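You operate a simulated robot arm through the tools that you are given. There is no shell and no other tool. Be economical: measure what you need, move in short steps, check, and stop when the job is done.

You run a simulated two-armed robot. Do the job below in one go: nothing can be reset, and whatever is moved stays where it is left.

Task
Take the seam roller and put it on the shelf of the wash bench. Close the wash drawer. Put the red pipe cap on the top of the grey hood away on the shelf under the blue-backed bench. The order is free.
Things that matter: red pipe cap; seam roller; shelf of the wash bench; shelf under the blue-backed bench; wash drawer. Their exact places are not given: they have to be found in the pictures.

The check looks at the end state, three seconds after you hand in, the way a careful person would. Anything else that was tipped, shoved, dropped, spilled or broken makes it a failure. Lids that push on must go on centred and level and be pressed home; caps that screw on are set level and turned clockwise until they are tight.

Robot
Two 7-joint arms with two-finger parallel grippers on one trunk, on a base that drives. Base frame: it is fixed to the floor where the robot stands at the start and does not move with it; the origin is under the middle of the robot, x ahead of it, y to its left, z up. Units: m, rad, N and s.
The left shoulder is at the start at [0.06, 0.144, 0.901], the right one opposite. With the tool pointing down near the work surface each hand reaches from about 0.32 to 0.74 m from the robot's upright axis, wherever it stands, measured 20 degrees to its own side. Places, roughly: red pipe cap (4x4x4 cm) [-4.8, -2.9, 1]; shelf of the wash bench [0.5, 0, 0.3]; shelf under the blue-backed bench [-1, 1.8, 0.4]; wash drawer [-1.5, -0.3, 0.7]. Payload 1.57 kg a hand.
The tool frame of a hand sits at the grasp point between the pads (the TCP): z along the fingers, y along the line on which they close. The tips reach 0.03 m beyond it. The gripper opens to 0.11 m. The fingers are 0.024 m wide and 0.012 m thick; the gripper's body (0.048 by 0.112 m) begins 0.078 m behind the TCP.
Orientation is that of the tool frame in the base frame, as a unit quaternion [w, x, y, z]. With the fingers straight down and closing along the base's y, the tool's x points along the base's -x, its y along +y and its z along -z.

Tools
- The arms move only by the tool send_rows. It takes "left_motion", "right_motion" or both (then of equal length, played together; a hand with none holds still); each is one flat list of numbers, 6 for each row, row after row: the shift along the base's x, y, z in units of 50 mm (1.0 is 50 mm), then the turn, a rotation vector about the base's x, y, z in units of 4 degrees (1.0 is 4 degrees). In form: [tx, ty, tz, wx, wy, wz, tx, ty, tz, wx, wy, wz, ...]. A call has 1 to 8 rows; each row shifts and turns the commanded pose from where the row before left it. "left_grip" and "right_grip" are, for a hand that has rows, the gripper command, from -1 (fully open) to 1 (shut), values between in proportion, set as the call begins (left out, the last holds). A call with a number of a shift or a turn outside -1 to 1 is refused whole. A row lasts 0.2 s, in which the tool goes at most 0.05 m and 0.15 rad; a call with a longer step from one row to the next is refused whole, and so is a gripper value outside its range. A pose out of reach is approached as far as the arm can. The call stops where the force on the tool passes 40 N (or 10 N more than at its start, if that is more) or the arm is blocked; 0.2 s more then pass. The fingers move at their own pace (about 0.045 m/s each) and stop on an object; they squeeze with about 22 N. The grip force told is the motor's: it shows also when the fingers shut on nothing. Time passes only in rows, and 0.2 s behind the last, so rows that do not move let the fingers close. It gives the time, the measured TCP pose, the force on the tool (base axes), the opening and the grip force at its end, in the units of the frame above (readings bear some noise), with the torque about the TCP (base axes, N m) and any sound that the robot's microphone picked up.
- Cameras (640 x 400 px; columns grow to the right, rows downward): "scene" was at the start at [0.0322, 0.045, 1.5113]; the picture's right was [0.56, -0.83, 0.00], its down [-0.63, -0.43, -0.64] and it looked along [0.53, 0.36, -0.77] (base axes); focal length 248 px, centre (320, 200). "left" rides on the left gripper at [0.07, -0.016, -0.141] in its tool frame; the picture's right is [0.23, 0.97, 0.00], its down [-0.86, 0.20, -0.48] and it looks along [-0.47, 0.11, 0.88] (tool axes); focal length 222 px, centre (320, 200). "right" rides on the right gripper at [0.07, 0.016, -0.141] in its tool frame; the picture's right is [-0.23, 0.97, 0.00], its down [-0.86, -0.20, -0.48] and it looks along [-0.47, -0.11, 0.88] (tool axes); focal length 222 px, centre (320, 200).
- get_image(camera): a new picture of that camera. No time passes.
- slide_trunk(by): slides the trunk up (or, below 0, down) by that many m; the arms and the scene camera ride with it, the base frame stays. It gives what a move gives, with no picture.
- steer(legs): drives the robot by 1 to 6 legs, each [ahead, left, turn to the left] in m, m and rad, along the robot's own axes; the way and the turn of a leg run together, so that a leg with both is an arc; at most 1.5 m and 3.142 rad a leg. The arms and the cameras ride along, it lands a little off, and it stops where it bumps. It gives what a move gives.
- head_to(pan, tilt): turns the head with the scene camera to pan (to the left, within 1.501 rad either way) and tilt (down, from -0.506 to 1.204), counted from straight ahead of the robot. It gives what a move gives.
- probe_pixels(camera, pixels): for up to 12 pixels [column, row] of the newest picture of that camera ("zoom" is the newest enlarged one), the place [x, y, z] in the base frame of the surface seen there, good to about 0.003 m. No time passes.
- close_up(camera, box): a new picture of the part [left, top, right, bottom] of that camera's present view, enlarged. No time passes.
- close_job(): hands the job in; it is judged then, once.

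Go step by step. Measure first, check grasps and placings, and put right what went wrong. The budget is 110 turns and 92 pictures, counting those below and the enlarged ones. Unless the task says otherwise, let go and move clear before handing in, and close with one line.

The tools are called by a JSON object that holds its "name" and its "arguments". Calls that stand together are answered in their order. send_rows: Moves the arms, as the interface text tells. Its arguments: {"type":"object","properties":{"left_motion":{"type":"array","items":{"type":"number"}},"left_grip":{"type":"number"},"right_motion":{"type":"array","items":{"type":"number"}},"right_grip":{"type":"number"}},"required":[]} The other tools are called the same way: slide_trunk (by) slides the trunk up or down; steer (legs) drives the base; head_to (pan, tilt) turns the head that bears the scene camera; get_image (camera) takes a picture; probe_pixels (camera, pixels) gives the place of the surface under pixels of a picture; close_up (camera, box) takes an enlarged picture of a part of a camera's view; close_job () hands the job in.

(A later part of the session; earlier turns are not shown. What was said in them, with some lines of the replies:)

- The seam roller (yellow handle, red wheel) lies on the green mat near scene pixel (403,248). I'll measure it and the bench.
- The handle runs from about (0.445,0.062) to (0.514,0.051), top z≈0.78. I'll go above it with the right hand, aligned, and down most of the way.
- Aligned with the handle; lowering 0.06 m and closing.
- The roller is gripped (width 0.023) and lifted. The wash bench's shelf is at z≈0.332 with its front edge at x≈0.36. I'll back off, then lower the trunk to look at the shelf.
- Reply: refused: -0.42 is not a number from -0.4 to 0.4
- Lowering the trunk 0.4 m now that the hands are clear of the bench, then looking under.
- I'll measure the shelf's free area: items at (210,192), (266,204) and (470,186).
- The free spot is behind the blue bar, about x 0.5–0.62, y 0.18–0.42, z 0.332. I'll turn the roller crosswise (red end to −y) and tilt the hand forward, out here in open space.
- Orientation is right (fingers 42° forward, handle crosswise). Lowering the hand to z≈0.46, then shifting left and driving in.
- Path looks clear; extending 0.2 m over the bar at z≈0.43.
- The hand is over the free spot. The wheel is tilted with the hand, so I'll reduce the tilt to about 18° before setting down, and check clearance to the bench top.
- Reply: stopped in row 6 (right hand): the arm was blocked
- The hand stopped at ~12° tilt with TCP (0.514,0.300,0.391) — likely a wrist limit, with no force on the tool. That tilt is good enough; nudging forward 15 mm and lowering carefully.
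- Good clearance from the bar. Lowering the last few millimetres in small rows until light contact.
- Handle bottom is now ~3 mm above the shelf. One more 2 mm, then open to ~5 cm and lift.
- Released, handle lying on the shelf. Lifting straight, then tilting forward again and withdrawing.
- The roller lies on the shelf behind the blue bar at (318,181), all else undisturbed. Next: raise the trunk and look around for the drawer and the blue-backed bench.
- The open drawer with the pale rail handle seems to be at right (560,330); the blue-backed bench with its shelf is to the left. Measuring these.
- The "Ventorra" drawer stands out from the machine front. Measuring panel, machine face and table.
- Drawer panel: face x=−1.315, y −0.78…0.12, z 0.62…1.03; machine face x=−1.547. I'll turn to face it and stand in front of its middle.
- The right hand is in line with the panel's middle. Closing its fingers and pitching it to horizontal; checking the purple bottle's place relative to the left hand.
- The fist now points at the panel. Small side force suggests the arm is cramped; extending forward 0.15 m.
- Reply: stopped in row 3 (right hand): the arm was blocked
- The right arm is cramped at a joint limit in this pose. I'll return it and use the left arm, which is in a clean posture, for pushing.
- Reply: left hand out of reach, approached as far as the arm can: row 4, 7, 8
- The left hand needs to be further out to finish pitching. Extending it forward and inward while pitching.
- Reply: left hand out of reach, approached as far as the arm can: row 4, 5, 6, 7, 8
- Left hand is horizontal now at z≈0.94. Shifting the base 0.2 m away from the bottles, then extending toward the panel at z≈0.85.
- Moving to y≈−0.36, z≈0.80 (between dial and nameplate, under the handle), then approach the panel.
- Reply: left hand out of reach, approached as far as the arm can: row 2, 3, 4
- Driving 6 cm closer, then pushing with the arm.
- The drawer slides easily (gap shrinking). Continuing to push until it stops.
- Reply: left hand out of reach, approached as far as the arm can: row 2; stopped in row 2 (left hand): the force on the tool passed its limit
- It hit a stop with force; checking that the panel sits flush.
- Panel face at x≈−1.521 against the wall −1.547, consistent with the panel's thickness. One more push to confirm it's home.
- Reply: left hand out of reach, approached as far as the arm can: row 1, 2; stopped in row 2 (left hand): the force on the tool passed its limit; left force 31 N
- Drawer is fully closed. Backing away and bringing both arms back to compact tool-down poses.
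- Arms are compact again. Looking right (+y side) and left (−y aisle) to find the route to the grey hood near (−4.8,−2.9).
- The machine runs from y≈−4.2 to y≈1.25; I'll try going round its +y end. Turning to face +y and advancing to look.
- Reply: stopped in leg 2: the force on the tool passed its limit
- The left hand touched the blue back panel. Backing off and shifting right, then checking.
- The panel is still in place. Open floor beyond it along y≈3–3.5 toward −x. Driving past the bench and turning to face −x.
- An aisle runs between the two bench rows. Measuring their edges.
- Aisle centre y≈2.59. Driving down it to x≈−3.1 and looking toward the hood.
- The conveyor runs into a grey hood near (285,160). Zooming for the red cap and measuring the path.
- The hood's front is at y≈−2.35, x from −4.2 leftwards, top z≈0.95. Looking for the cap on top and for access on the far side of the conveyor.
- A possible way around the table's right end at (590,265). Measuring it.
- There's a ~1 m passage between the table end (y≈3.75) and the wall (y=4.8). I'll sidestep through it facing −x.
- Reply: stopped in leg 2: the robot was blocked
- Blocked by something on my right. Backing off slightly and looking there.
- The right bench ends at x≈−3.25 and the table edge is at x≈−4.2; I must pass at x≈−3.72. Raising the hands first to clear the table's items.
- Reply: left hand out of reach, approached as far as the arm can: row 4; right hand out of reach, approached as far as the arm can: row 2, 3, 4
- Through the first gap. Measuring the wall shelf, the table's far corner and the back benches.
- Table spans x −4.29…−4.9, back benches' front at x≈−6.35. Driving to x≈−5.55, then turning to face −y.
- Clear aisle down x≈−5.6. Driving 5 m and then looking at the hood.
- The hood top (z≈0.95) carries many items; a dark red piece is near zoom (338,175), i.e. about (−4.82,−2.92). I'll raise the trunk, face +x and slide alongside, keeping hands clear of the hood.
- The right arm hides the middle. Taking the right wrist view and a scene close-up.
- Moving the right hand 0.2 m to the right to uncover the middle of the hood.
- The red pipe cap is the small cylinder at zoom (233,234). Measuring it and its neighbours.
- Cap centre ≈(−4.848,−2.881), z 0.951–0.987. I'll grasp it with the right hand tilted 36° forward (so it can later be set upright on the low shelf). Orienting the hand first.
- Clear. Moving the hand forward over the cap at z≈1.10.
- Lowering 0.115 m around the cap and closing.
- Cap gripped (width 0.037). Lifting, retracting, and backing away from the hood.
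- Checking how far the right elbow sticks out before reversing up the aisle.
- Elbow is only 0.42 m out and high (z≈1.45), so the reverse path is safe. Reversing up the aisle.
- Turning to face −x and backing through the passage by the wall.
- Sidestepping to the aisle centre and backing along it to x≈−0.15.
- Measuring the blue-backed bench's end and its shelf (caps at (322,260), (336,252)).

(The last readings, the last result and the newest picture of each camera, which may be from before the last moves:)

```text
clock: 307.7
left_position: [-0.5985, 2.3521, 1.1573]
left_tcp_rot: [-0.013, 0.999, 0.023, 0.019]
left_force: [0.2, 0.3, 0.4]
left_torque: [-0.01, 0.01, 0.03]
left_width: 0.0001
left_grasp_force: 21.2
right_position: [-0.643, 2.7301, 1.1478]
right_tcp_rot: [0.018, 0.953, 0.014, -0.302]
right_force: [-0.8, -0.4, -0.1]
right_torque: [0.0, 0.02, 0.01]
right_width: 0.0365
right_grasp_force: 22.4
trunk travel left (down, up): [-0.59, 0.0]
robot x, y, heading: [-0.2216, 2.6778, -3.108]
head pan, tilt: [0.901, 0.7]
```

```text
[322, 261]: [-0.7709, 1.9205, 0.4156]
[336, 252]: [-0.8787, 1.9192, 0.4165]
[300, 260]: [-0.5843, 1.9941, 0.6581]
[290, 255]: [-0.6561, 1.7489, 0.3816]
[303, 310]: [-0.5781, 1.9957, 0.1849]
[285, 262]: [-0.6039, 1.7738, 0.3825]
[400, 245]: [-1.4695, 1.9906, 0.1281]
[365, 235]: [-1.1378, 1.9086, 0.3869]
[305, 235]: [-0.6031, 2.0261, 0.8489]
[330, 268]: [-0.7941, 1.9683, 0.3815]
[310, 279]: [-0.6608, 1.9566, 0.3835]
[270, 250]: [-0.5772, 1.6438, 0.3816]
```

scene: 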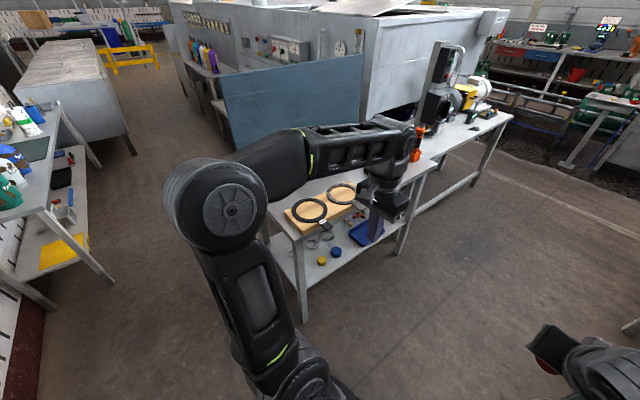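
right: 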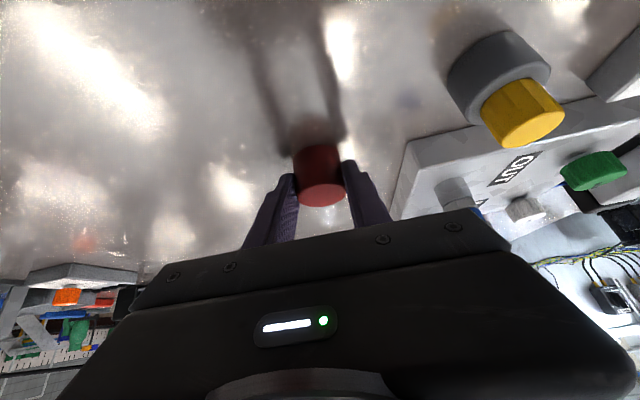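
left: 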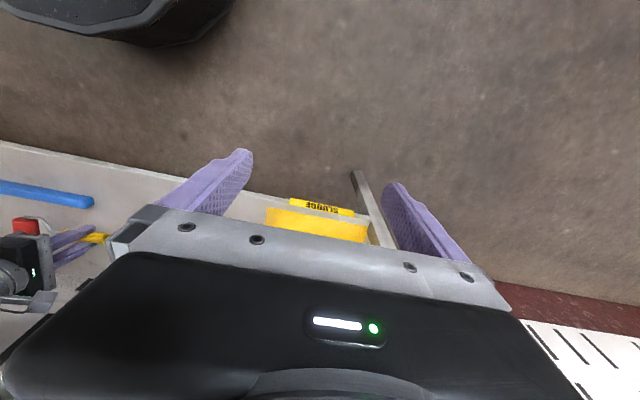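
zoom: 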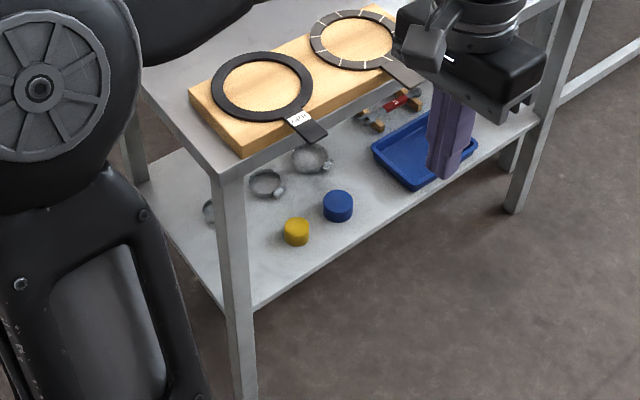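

Shelf is at z=0.382, x from −0.58; yellow cap (−0.77,1.92), blue (−0.88,1.92). I'll approach from the bench's open end facing −x: moving to (0.0,1.78), then lowering.

{"name": "steer", "arguments": {"legs": [[-0.22, 0, 0], [0, 0.9, -0.03]]}}

{"name": "slide_trunk", "arguments": {"by": -0.4}}

{"name": "head_to", "arguments": {"pan": 0.0, "tilt": 0.7}}

{"name": "get_image", "arguments": {"camera": "scene"}}

{"name": "get_image", "arguments": {"camera": "right"}}

```text
clock: 313.7
left_position: [-0.3735, 1.4706, 1.1577]
left_tcp_rot: [-0.013, 1.0, 0.008, 0.02]
left_force: [0.0, -0.5, -0.4]
left_torque: [0.0, -0.02, 0.01]
left_width: 0.0
left_grasp_force: 21.3
right_position: [-0.4053, 1.8501, 1.1484]
right_tcp_rot: [0.012, 0.953, -0.001, -0.303]
right_force: [-0.1, 0.1, 0.3]
right_torque: [0.03, 0.02, -0.04]
right_width: 0.0365
right_grasp_force: 21.9
trunk travel left (down, up): [-0.59, 0.0]
robot x, y, heading: [0.0147, 1.7816, -3.141]
head pan, tilt: [0.901, 0.7]
```

```text
clock: 317.5
left_position: [-0.3736, 1.4707, 0.7574]
left_tcp_rot: [-0.012, 1.0, 0.007, 0.019]
left_force: [-0.3, 0.7, -0.3]
left_torque: [-0.01, 0.0, 0.0]
left_width: 0.0
left_grasp_force: 21.2
right_position: [-0.4074, 1.849, 0.7469]
right_tcp_rot: [0.013, 0.953, -0.001, -0.303]
right_force: [0.7, 0.0, -0.8]
right_torque: [-0.02, -0.03, -0.03]
right_width: 0.0367
right_grasp_force: 21.8
trunk travel left (down, up): [-0.19, 0.4]
robot x, y, heading: [0.0129, 1.7847, -3.142]
head pan, tilt: [0.901, 0.7]
```

```text
clock: 318.7
left_position: [-0.3745, 1.4701, 0.758]
left_tcp_rot: [-0.012, 1.0, 0.008, 0.019]
left_force: [-0.4, -0.6, 0.3]
left_torque: [-0.02, -0.01, 0.04]
left_width: 0.0
left_grasp_force: 21.8
right_position: [-0.4057, 1.8502, 0.7475]
right_tcp_rot: [0.013, 0.953, -0.001, -0.301]
right_force: [0.1, 0.9, 0.1]
right_torque: [-0.02, 0.01, 0.03]
right_width: 0.0366
right_grasp_force: 21.5
trunk travel left (down, up): [-0.19, 0.4]
robot x, y, heading: [0.0138, 1.7807, -3.138]
head pan, tilt: [0.0, 0.7]
```

```text
21 pictures are left
```

scene: 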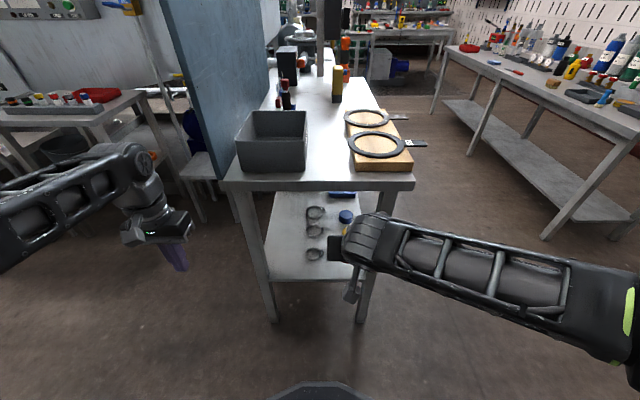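

```text
20 pictures are left
```

right: 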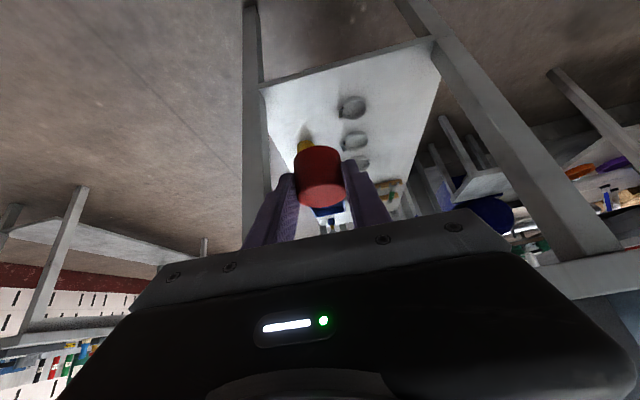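

Three hose clamps lie in a row on the shelf; free strips left and right of them. Measuring.

{"name": "probe_pixels", "arguments": {"camera": "scene", "pixels": [[315, 255], [322, 258], [306, 255], [313, 232], [280, 260], [280, 230], [340, 270], [345, 215], [272, 190], [270, 277], [352, 280], [260, 250]]}}

```text
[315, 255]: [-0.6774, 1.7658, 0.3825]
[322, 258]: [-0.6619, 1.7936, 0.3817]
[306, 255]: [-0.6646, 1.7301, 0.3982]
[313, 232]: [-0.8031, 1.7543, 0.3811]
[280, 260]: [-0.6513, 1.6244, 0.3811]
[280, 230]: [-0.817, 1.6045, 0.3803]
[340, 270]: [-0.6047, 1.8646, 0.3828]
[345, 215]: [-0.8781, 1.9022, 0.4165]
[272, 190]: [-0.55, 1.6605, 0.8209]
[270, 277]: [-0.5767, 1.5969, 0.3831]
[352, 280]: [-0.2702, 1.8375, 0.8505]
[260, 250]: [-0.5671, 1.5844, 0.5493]
```

I'll set it at about (−0.66,1.885), between clamps and leg, clear of the yellow cap. Lowering trunk 0.15 more, then the hand to z≈0.48 outside the bench end.

{"name": "slide_trunk", "arguments": {"by": -0.15}}

{"name": "send_rows", "arguments": {"right_motion": [0, 0.2, -0.6, 0, 0, 0, 0, 0.2, -0.6, 0, 0, 0, 0, 0.2, -0.6, 0, 0, 0, 0, 0.1, -0.5, 0, 0, 0]}}

{"name": "get_image", "arguments": {"camera": "scene"}}

{"name": "get_image", "arguments": {"camera": "right"}}

```text
clock: 320.5
left_position: [-0.3754, 1.4702, 0.6067]
left_tcp_rot: [-0.012, 1.0, 0.008, 0.019]
left_force: [1.0, 0.0, -1.2]
left_torque: [0.02, 0.01, -0.01]
left_width: 0.0
left_grasp_force: 21.8
right_position: [-0.4061, 1.8481, 0.5963]
right_tcp_rot: [0.013, 0.953, -0.001, -0.303]
right_force: [0.7, 0.6, -0.2]
right_torque: [0.0, 0.01, 0.0]
right_width: 0.0367
right_grasp_force: 22.2
trunk travel left (down, up): [-0.04, 0.55]
robot x, y, heading: [0.0143, 1.7813, -3.14]
head pan, tilt: [0.0, 0.7]
```

```text
clock: 321.5
left_position: [-0.3729, 1.4703, 0.6074]
left_tcp_rot: [-0.013, 1.0, 0.008, 0.02]
left_force: [0.1, 0.4, 0.4]
left_torque: [-0.02, 0.01, 0.01]
left_width: 0.0003
left_grasp_force: 21.4
right_position: [-0.4069, 1.8849, 0.4824]
right_tcp_rot: [0.013, 0.953, -0.001, -0.303]
right_force: [-0.3, 0.1, 0.6]
right_torque: [0.03, 0.03, -0.01]
right_width: 0.0367
right_grasp_force: 22.3
trunk travel left (down, up): [-0.04, 0.55]
robot x, y, heading: [0.0137, 1.7863, -3.142]
head pan, tilt: [0.0, 0.7]
```

```text
19 pictures are left
```

scene: 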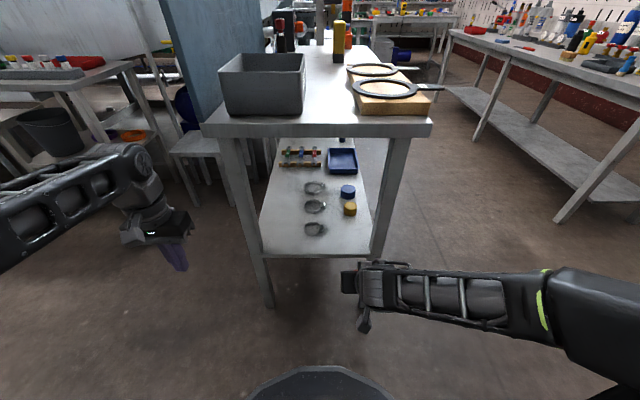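

```text
18 pictures are left
```

right: 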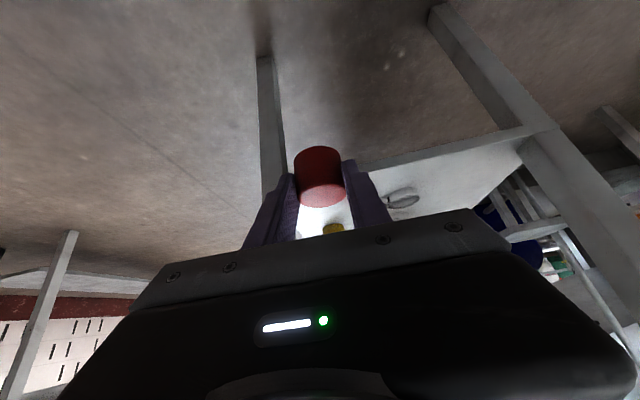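

Path between leg and clamps is open. Advancing 0.24 m at z≈0.48.

{"name": "send_rows", "arguments": {"right_motion": [-0.8, -0.2, 0, 0, 0, 0, -0.8, 0, 0, 0, 0, 0, -0.8, 0, 0, 0, 0, 0, -0.8, 0, 0, 0, 0, 0, -0.8, 0, 0, 0, 0, 0, -0.8, 0, 0, 0, 0, 0]}}

{"name": "get_image", "arguments": {"camera": "scene"}}

{"name": "get_image", "arguments": {"camera": "right"}}

```text
clock: 322.9
left_position: [-0.3732, 1.4701, 0.607]
left_tcp_rot: [-0.013, 1.0, 0.008, 0.019]
left_force: [-0.2, -0.7, 0.1]
left_torque: [-0.01, 0.03, -0.01]
left_width: 0.0001
left_grasp_force: 21.2
right_position: [-0.6467, 1.8753, 0.4831]
right_tcp_rot: [0.012, 0.953, -0.001, -0.302]
right_force: [0.2, -0.4, 0.7]
right_torque: [-0.01, 0.0, 0.0]
right_width: 0.0364
right_grasp_force: 22.7
trunk travel left (down, up): [-0.04, 0.55]
robot x, y, heading: [0.0118, 1.7842, 3.142]
head pan, tilt: [0.0, 0.7]
```

```text
17 pictures are left
```

scene: 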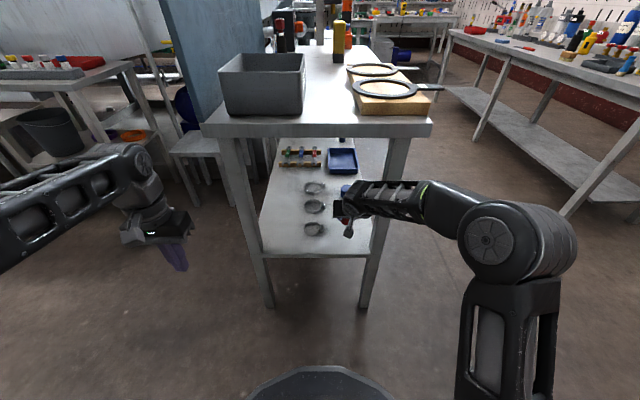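

```text
16 pictures are left
```

right: 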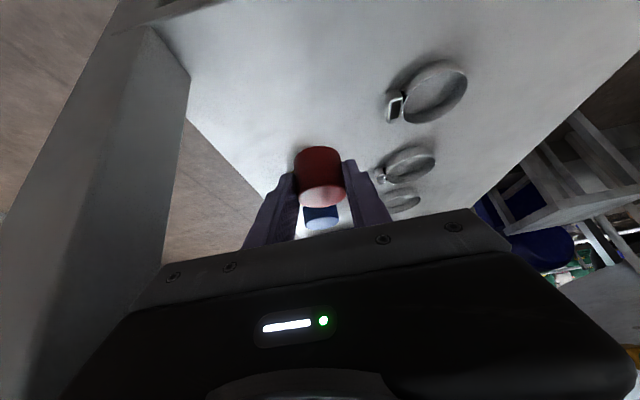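

Clear of clamps, leg and caps. Lowering to z≈0.42 gently.

{"name": "send_rows", "arguments": {"right_motion": [0, 0, -0.5, 0, 0, 0, 0, 0, -0.5, 0, 0, 0, 0, 0, -0.2, 0, 0, 0]}}

{"name": "get_image", "arguments": {"camera": "right"}}

{"name": "probe_pixels", "arguments": {"camera": "right", "pixels": [[320, 195], [318, 155], [300, 140], [305, 170], [400, 130], [330, 218]]}}

```text
clock: 323.7
left_position: [-0.3739, 1.4698, 0.6067]
left_tcp_rot: [-0.013, 1.0, 0.008, 0.019]
left_force: [-0.6, 0.0, 0.5]
left_torque: [0.01, -0.01, -0.02]
left_width: 0.0
left_grasp_force: 21.4
right_position: [-0.6464, 1.8737, 0.4225]
right_tcp_rot: [0.013, 0.953, -0.001, -0.303]
right_force: [-0.4, -0.5, -0.5]
right_torque: [0.0, -0.02, 0.0]
right_width: 0.0365
right_grasp_force: 21.9
trunk travel left (down, up): [-0.04, 0.55]
robot x, y, heading: [0.0124, 1.7846, -3.142]
head pan, tilt: [0.0, 0.7]
```

```text
15 pictures are left
```

right: 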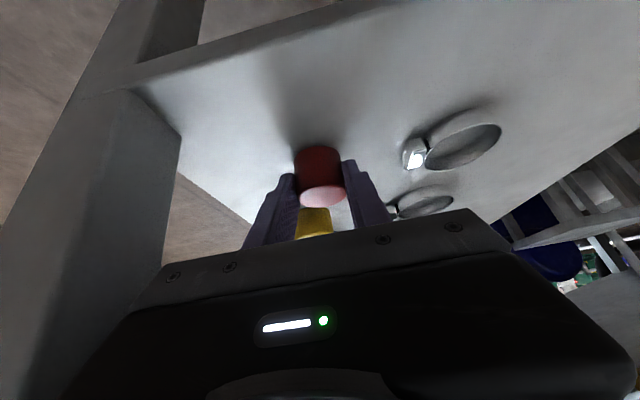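

```text
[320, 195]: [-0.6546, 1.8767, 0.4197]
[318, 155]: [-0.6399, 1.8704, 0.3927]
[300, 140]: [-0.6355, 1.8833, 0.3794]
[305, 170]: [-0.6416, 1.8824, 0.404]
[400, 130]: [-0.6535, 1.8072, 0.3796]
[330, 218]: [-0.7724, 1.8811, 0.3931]
```

Cap bottom is ~4 mm above the shelf. Lowering to contact, then opening to ~6 cm.

{"name": "send_rows", "arguments": {"right_motion": [0, 0, -0.05, 0, 0, 0, 0, 0, -0.03, 0, 0, 0]}}

{"name": "send_rows", "arguments": {"right_motion": [0, 0, 0, 0, 0, 0, 0, 0, 0, 0, 0, 0, 0, 0, 0, 0, 0, 0], "right_grip": -0.05}}

{"name": "get_image", "arguments": {"camera": "right"}}

```text
clock: 324.3
left_position: [-0.3736, 1.4698, 0.607]
left_tcp_rot: [-0.013, 1.0, 0.008, 0.019]
left_force: [-0.7, -1.0, 0.3]
left_torque: [-0.02, 0.02, 0.0]
left_width: 0.0001
left_grasp_force: 21.6
right_position: [-0.6463, 1.8752, 0.419]
right_tcp_rot: [0.014, 0.953, -0.001, -0.303]
right_force: [0.1, -0.4, 0.3]
right_torque: [0.02, -0.01, 0.01]
right_width: 0.0367
right_grasp_force: 21.8
trunk travel left (down, up): [-0.04, 0.55]
robot x, y, heading: [0.0175, 1.7797, -3.143]
head pan, tilt: [0.0, 0.7]
```

```text
clock: 325.1
left_position: [-0.3734, 1.4706, 0.6073]
left_tcp_rot: [-0.013, 1.0, 0.007, 0.019]
left_force: [0.8, 0.2, -0.2]
left_torque: [-0.03, 0.03, -0.04]
left_width: 0.0
left_grasp_force: 21.0
right_position: [-0.6471, 1.8735, 0.4185]
right_tcp_rot: [0.013, 0.953, -0.001, -0.302]
right_force: [0.3, -0.4, -0.3]
right_torque: [0.02, 0.01, 0.02]
right_width: 0.0579
right_grasp_force: 0.1
trunk travel left (down, up): [-0.04, 0.55]
robot x, y, heading: [0.0137, 1.7825, -3.141]
head pan, tilt: [0.0, 0.7]
```

```text
14 pictures are left
```

right: 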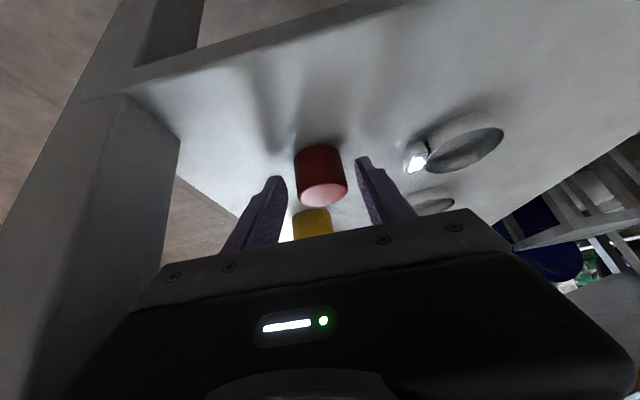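

Released; the cap stands upright. Withdrawing along the tool axis, then out of the bench end.

{"name": "send_rows", "arguments": {"right_motion": [0.3, 0, 0.43, 0, 0, 0, 0.35, 0, 0.5, 0, 0, 0, 0.35, 0, 0.4, 0, 0, 0, 0.8, 0, 0, 0, 0, 0, 0.8, 0, 0, 0, 0, 0, 0.8, 0, 0, 0, 0, 0, 0.8, 0, 0, 0, 0, 0, 0.8, 0, 0, 0, 0, 0]}}

{"name": "get_image", "arguments": {"camera": "scene"}}

{"name": "close_up", "arguments": {"camera": "scene", "box": [220, 120, 420, 280]}}

```text
clock: 326.9
left_position: [-0.3741, 1.4699, 0.6074]
left_tcp_rot: [-0.013, 1.0, 0.008, 0.02]
left_force: [0.1, -0.2, 0.1]
left_torque: [-0.01, -0.01, 0.02]
left_width: 0.0
left_grasp_force: 21.3
right_position: [-0.3998, 1.873, 0.4873]
right_tcp_rot: [0.012, 0.953, -0.002, -0.302]
right_force: [-0.3, -0.3, -0.1]
right_torque: [0.02, 0.0, -0.03]
right_width: 0.0578
right_grasp_force: 0.1
right hand out of reach, approached as far as the arm can: row 8
trunk travel left (down, up): [-0.04, 0.55]
robot x, y, heading: [0.0141, 1.7827, -3.14]
head pan, tilt: [0.0, 0.7]
```

```text
13 pictures are left
```

scene: 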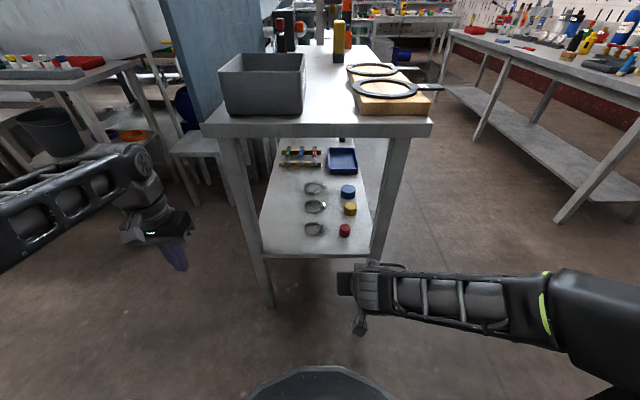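

```text
2.50 times, centred on (320, 200) of scene
```

zoom: 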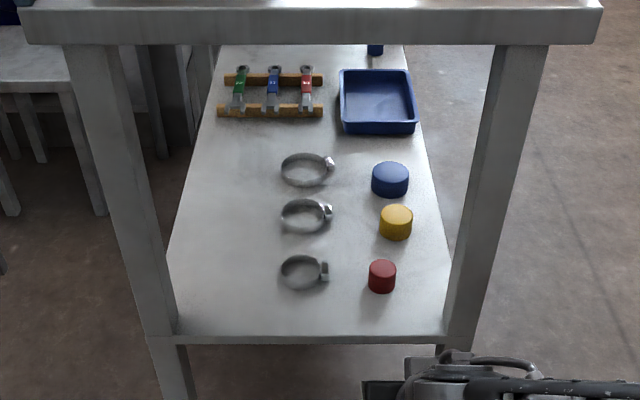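

The red cap stands upright on the shelf (zoom (382,276)) and nothing around it has moved. The roller is on the wash bench's shelf and the drawer is closed, both checked earlier; the arms are clear, so I'm handing in.

{"name": "close_job", "arguments": {}}

```text
The job is handed in.
```

I finished all three jobs and handed in: the seam roller is on the wash bench's shelf, the wash drawer is closed, and the red pipe cap stands on the shelf under the blue-backed bench. On the way the left hand bumped the blue back panel once and the robot was stopped once beside another bench; I saw nothing out of place after either.
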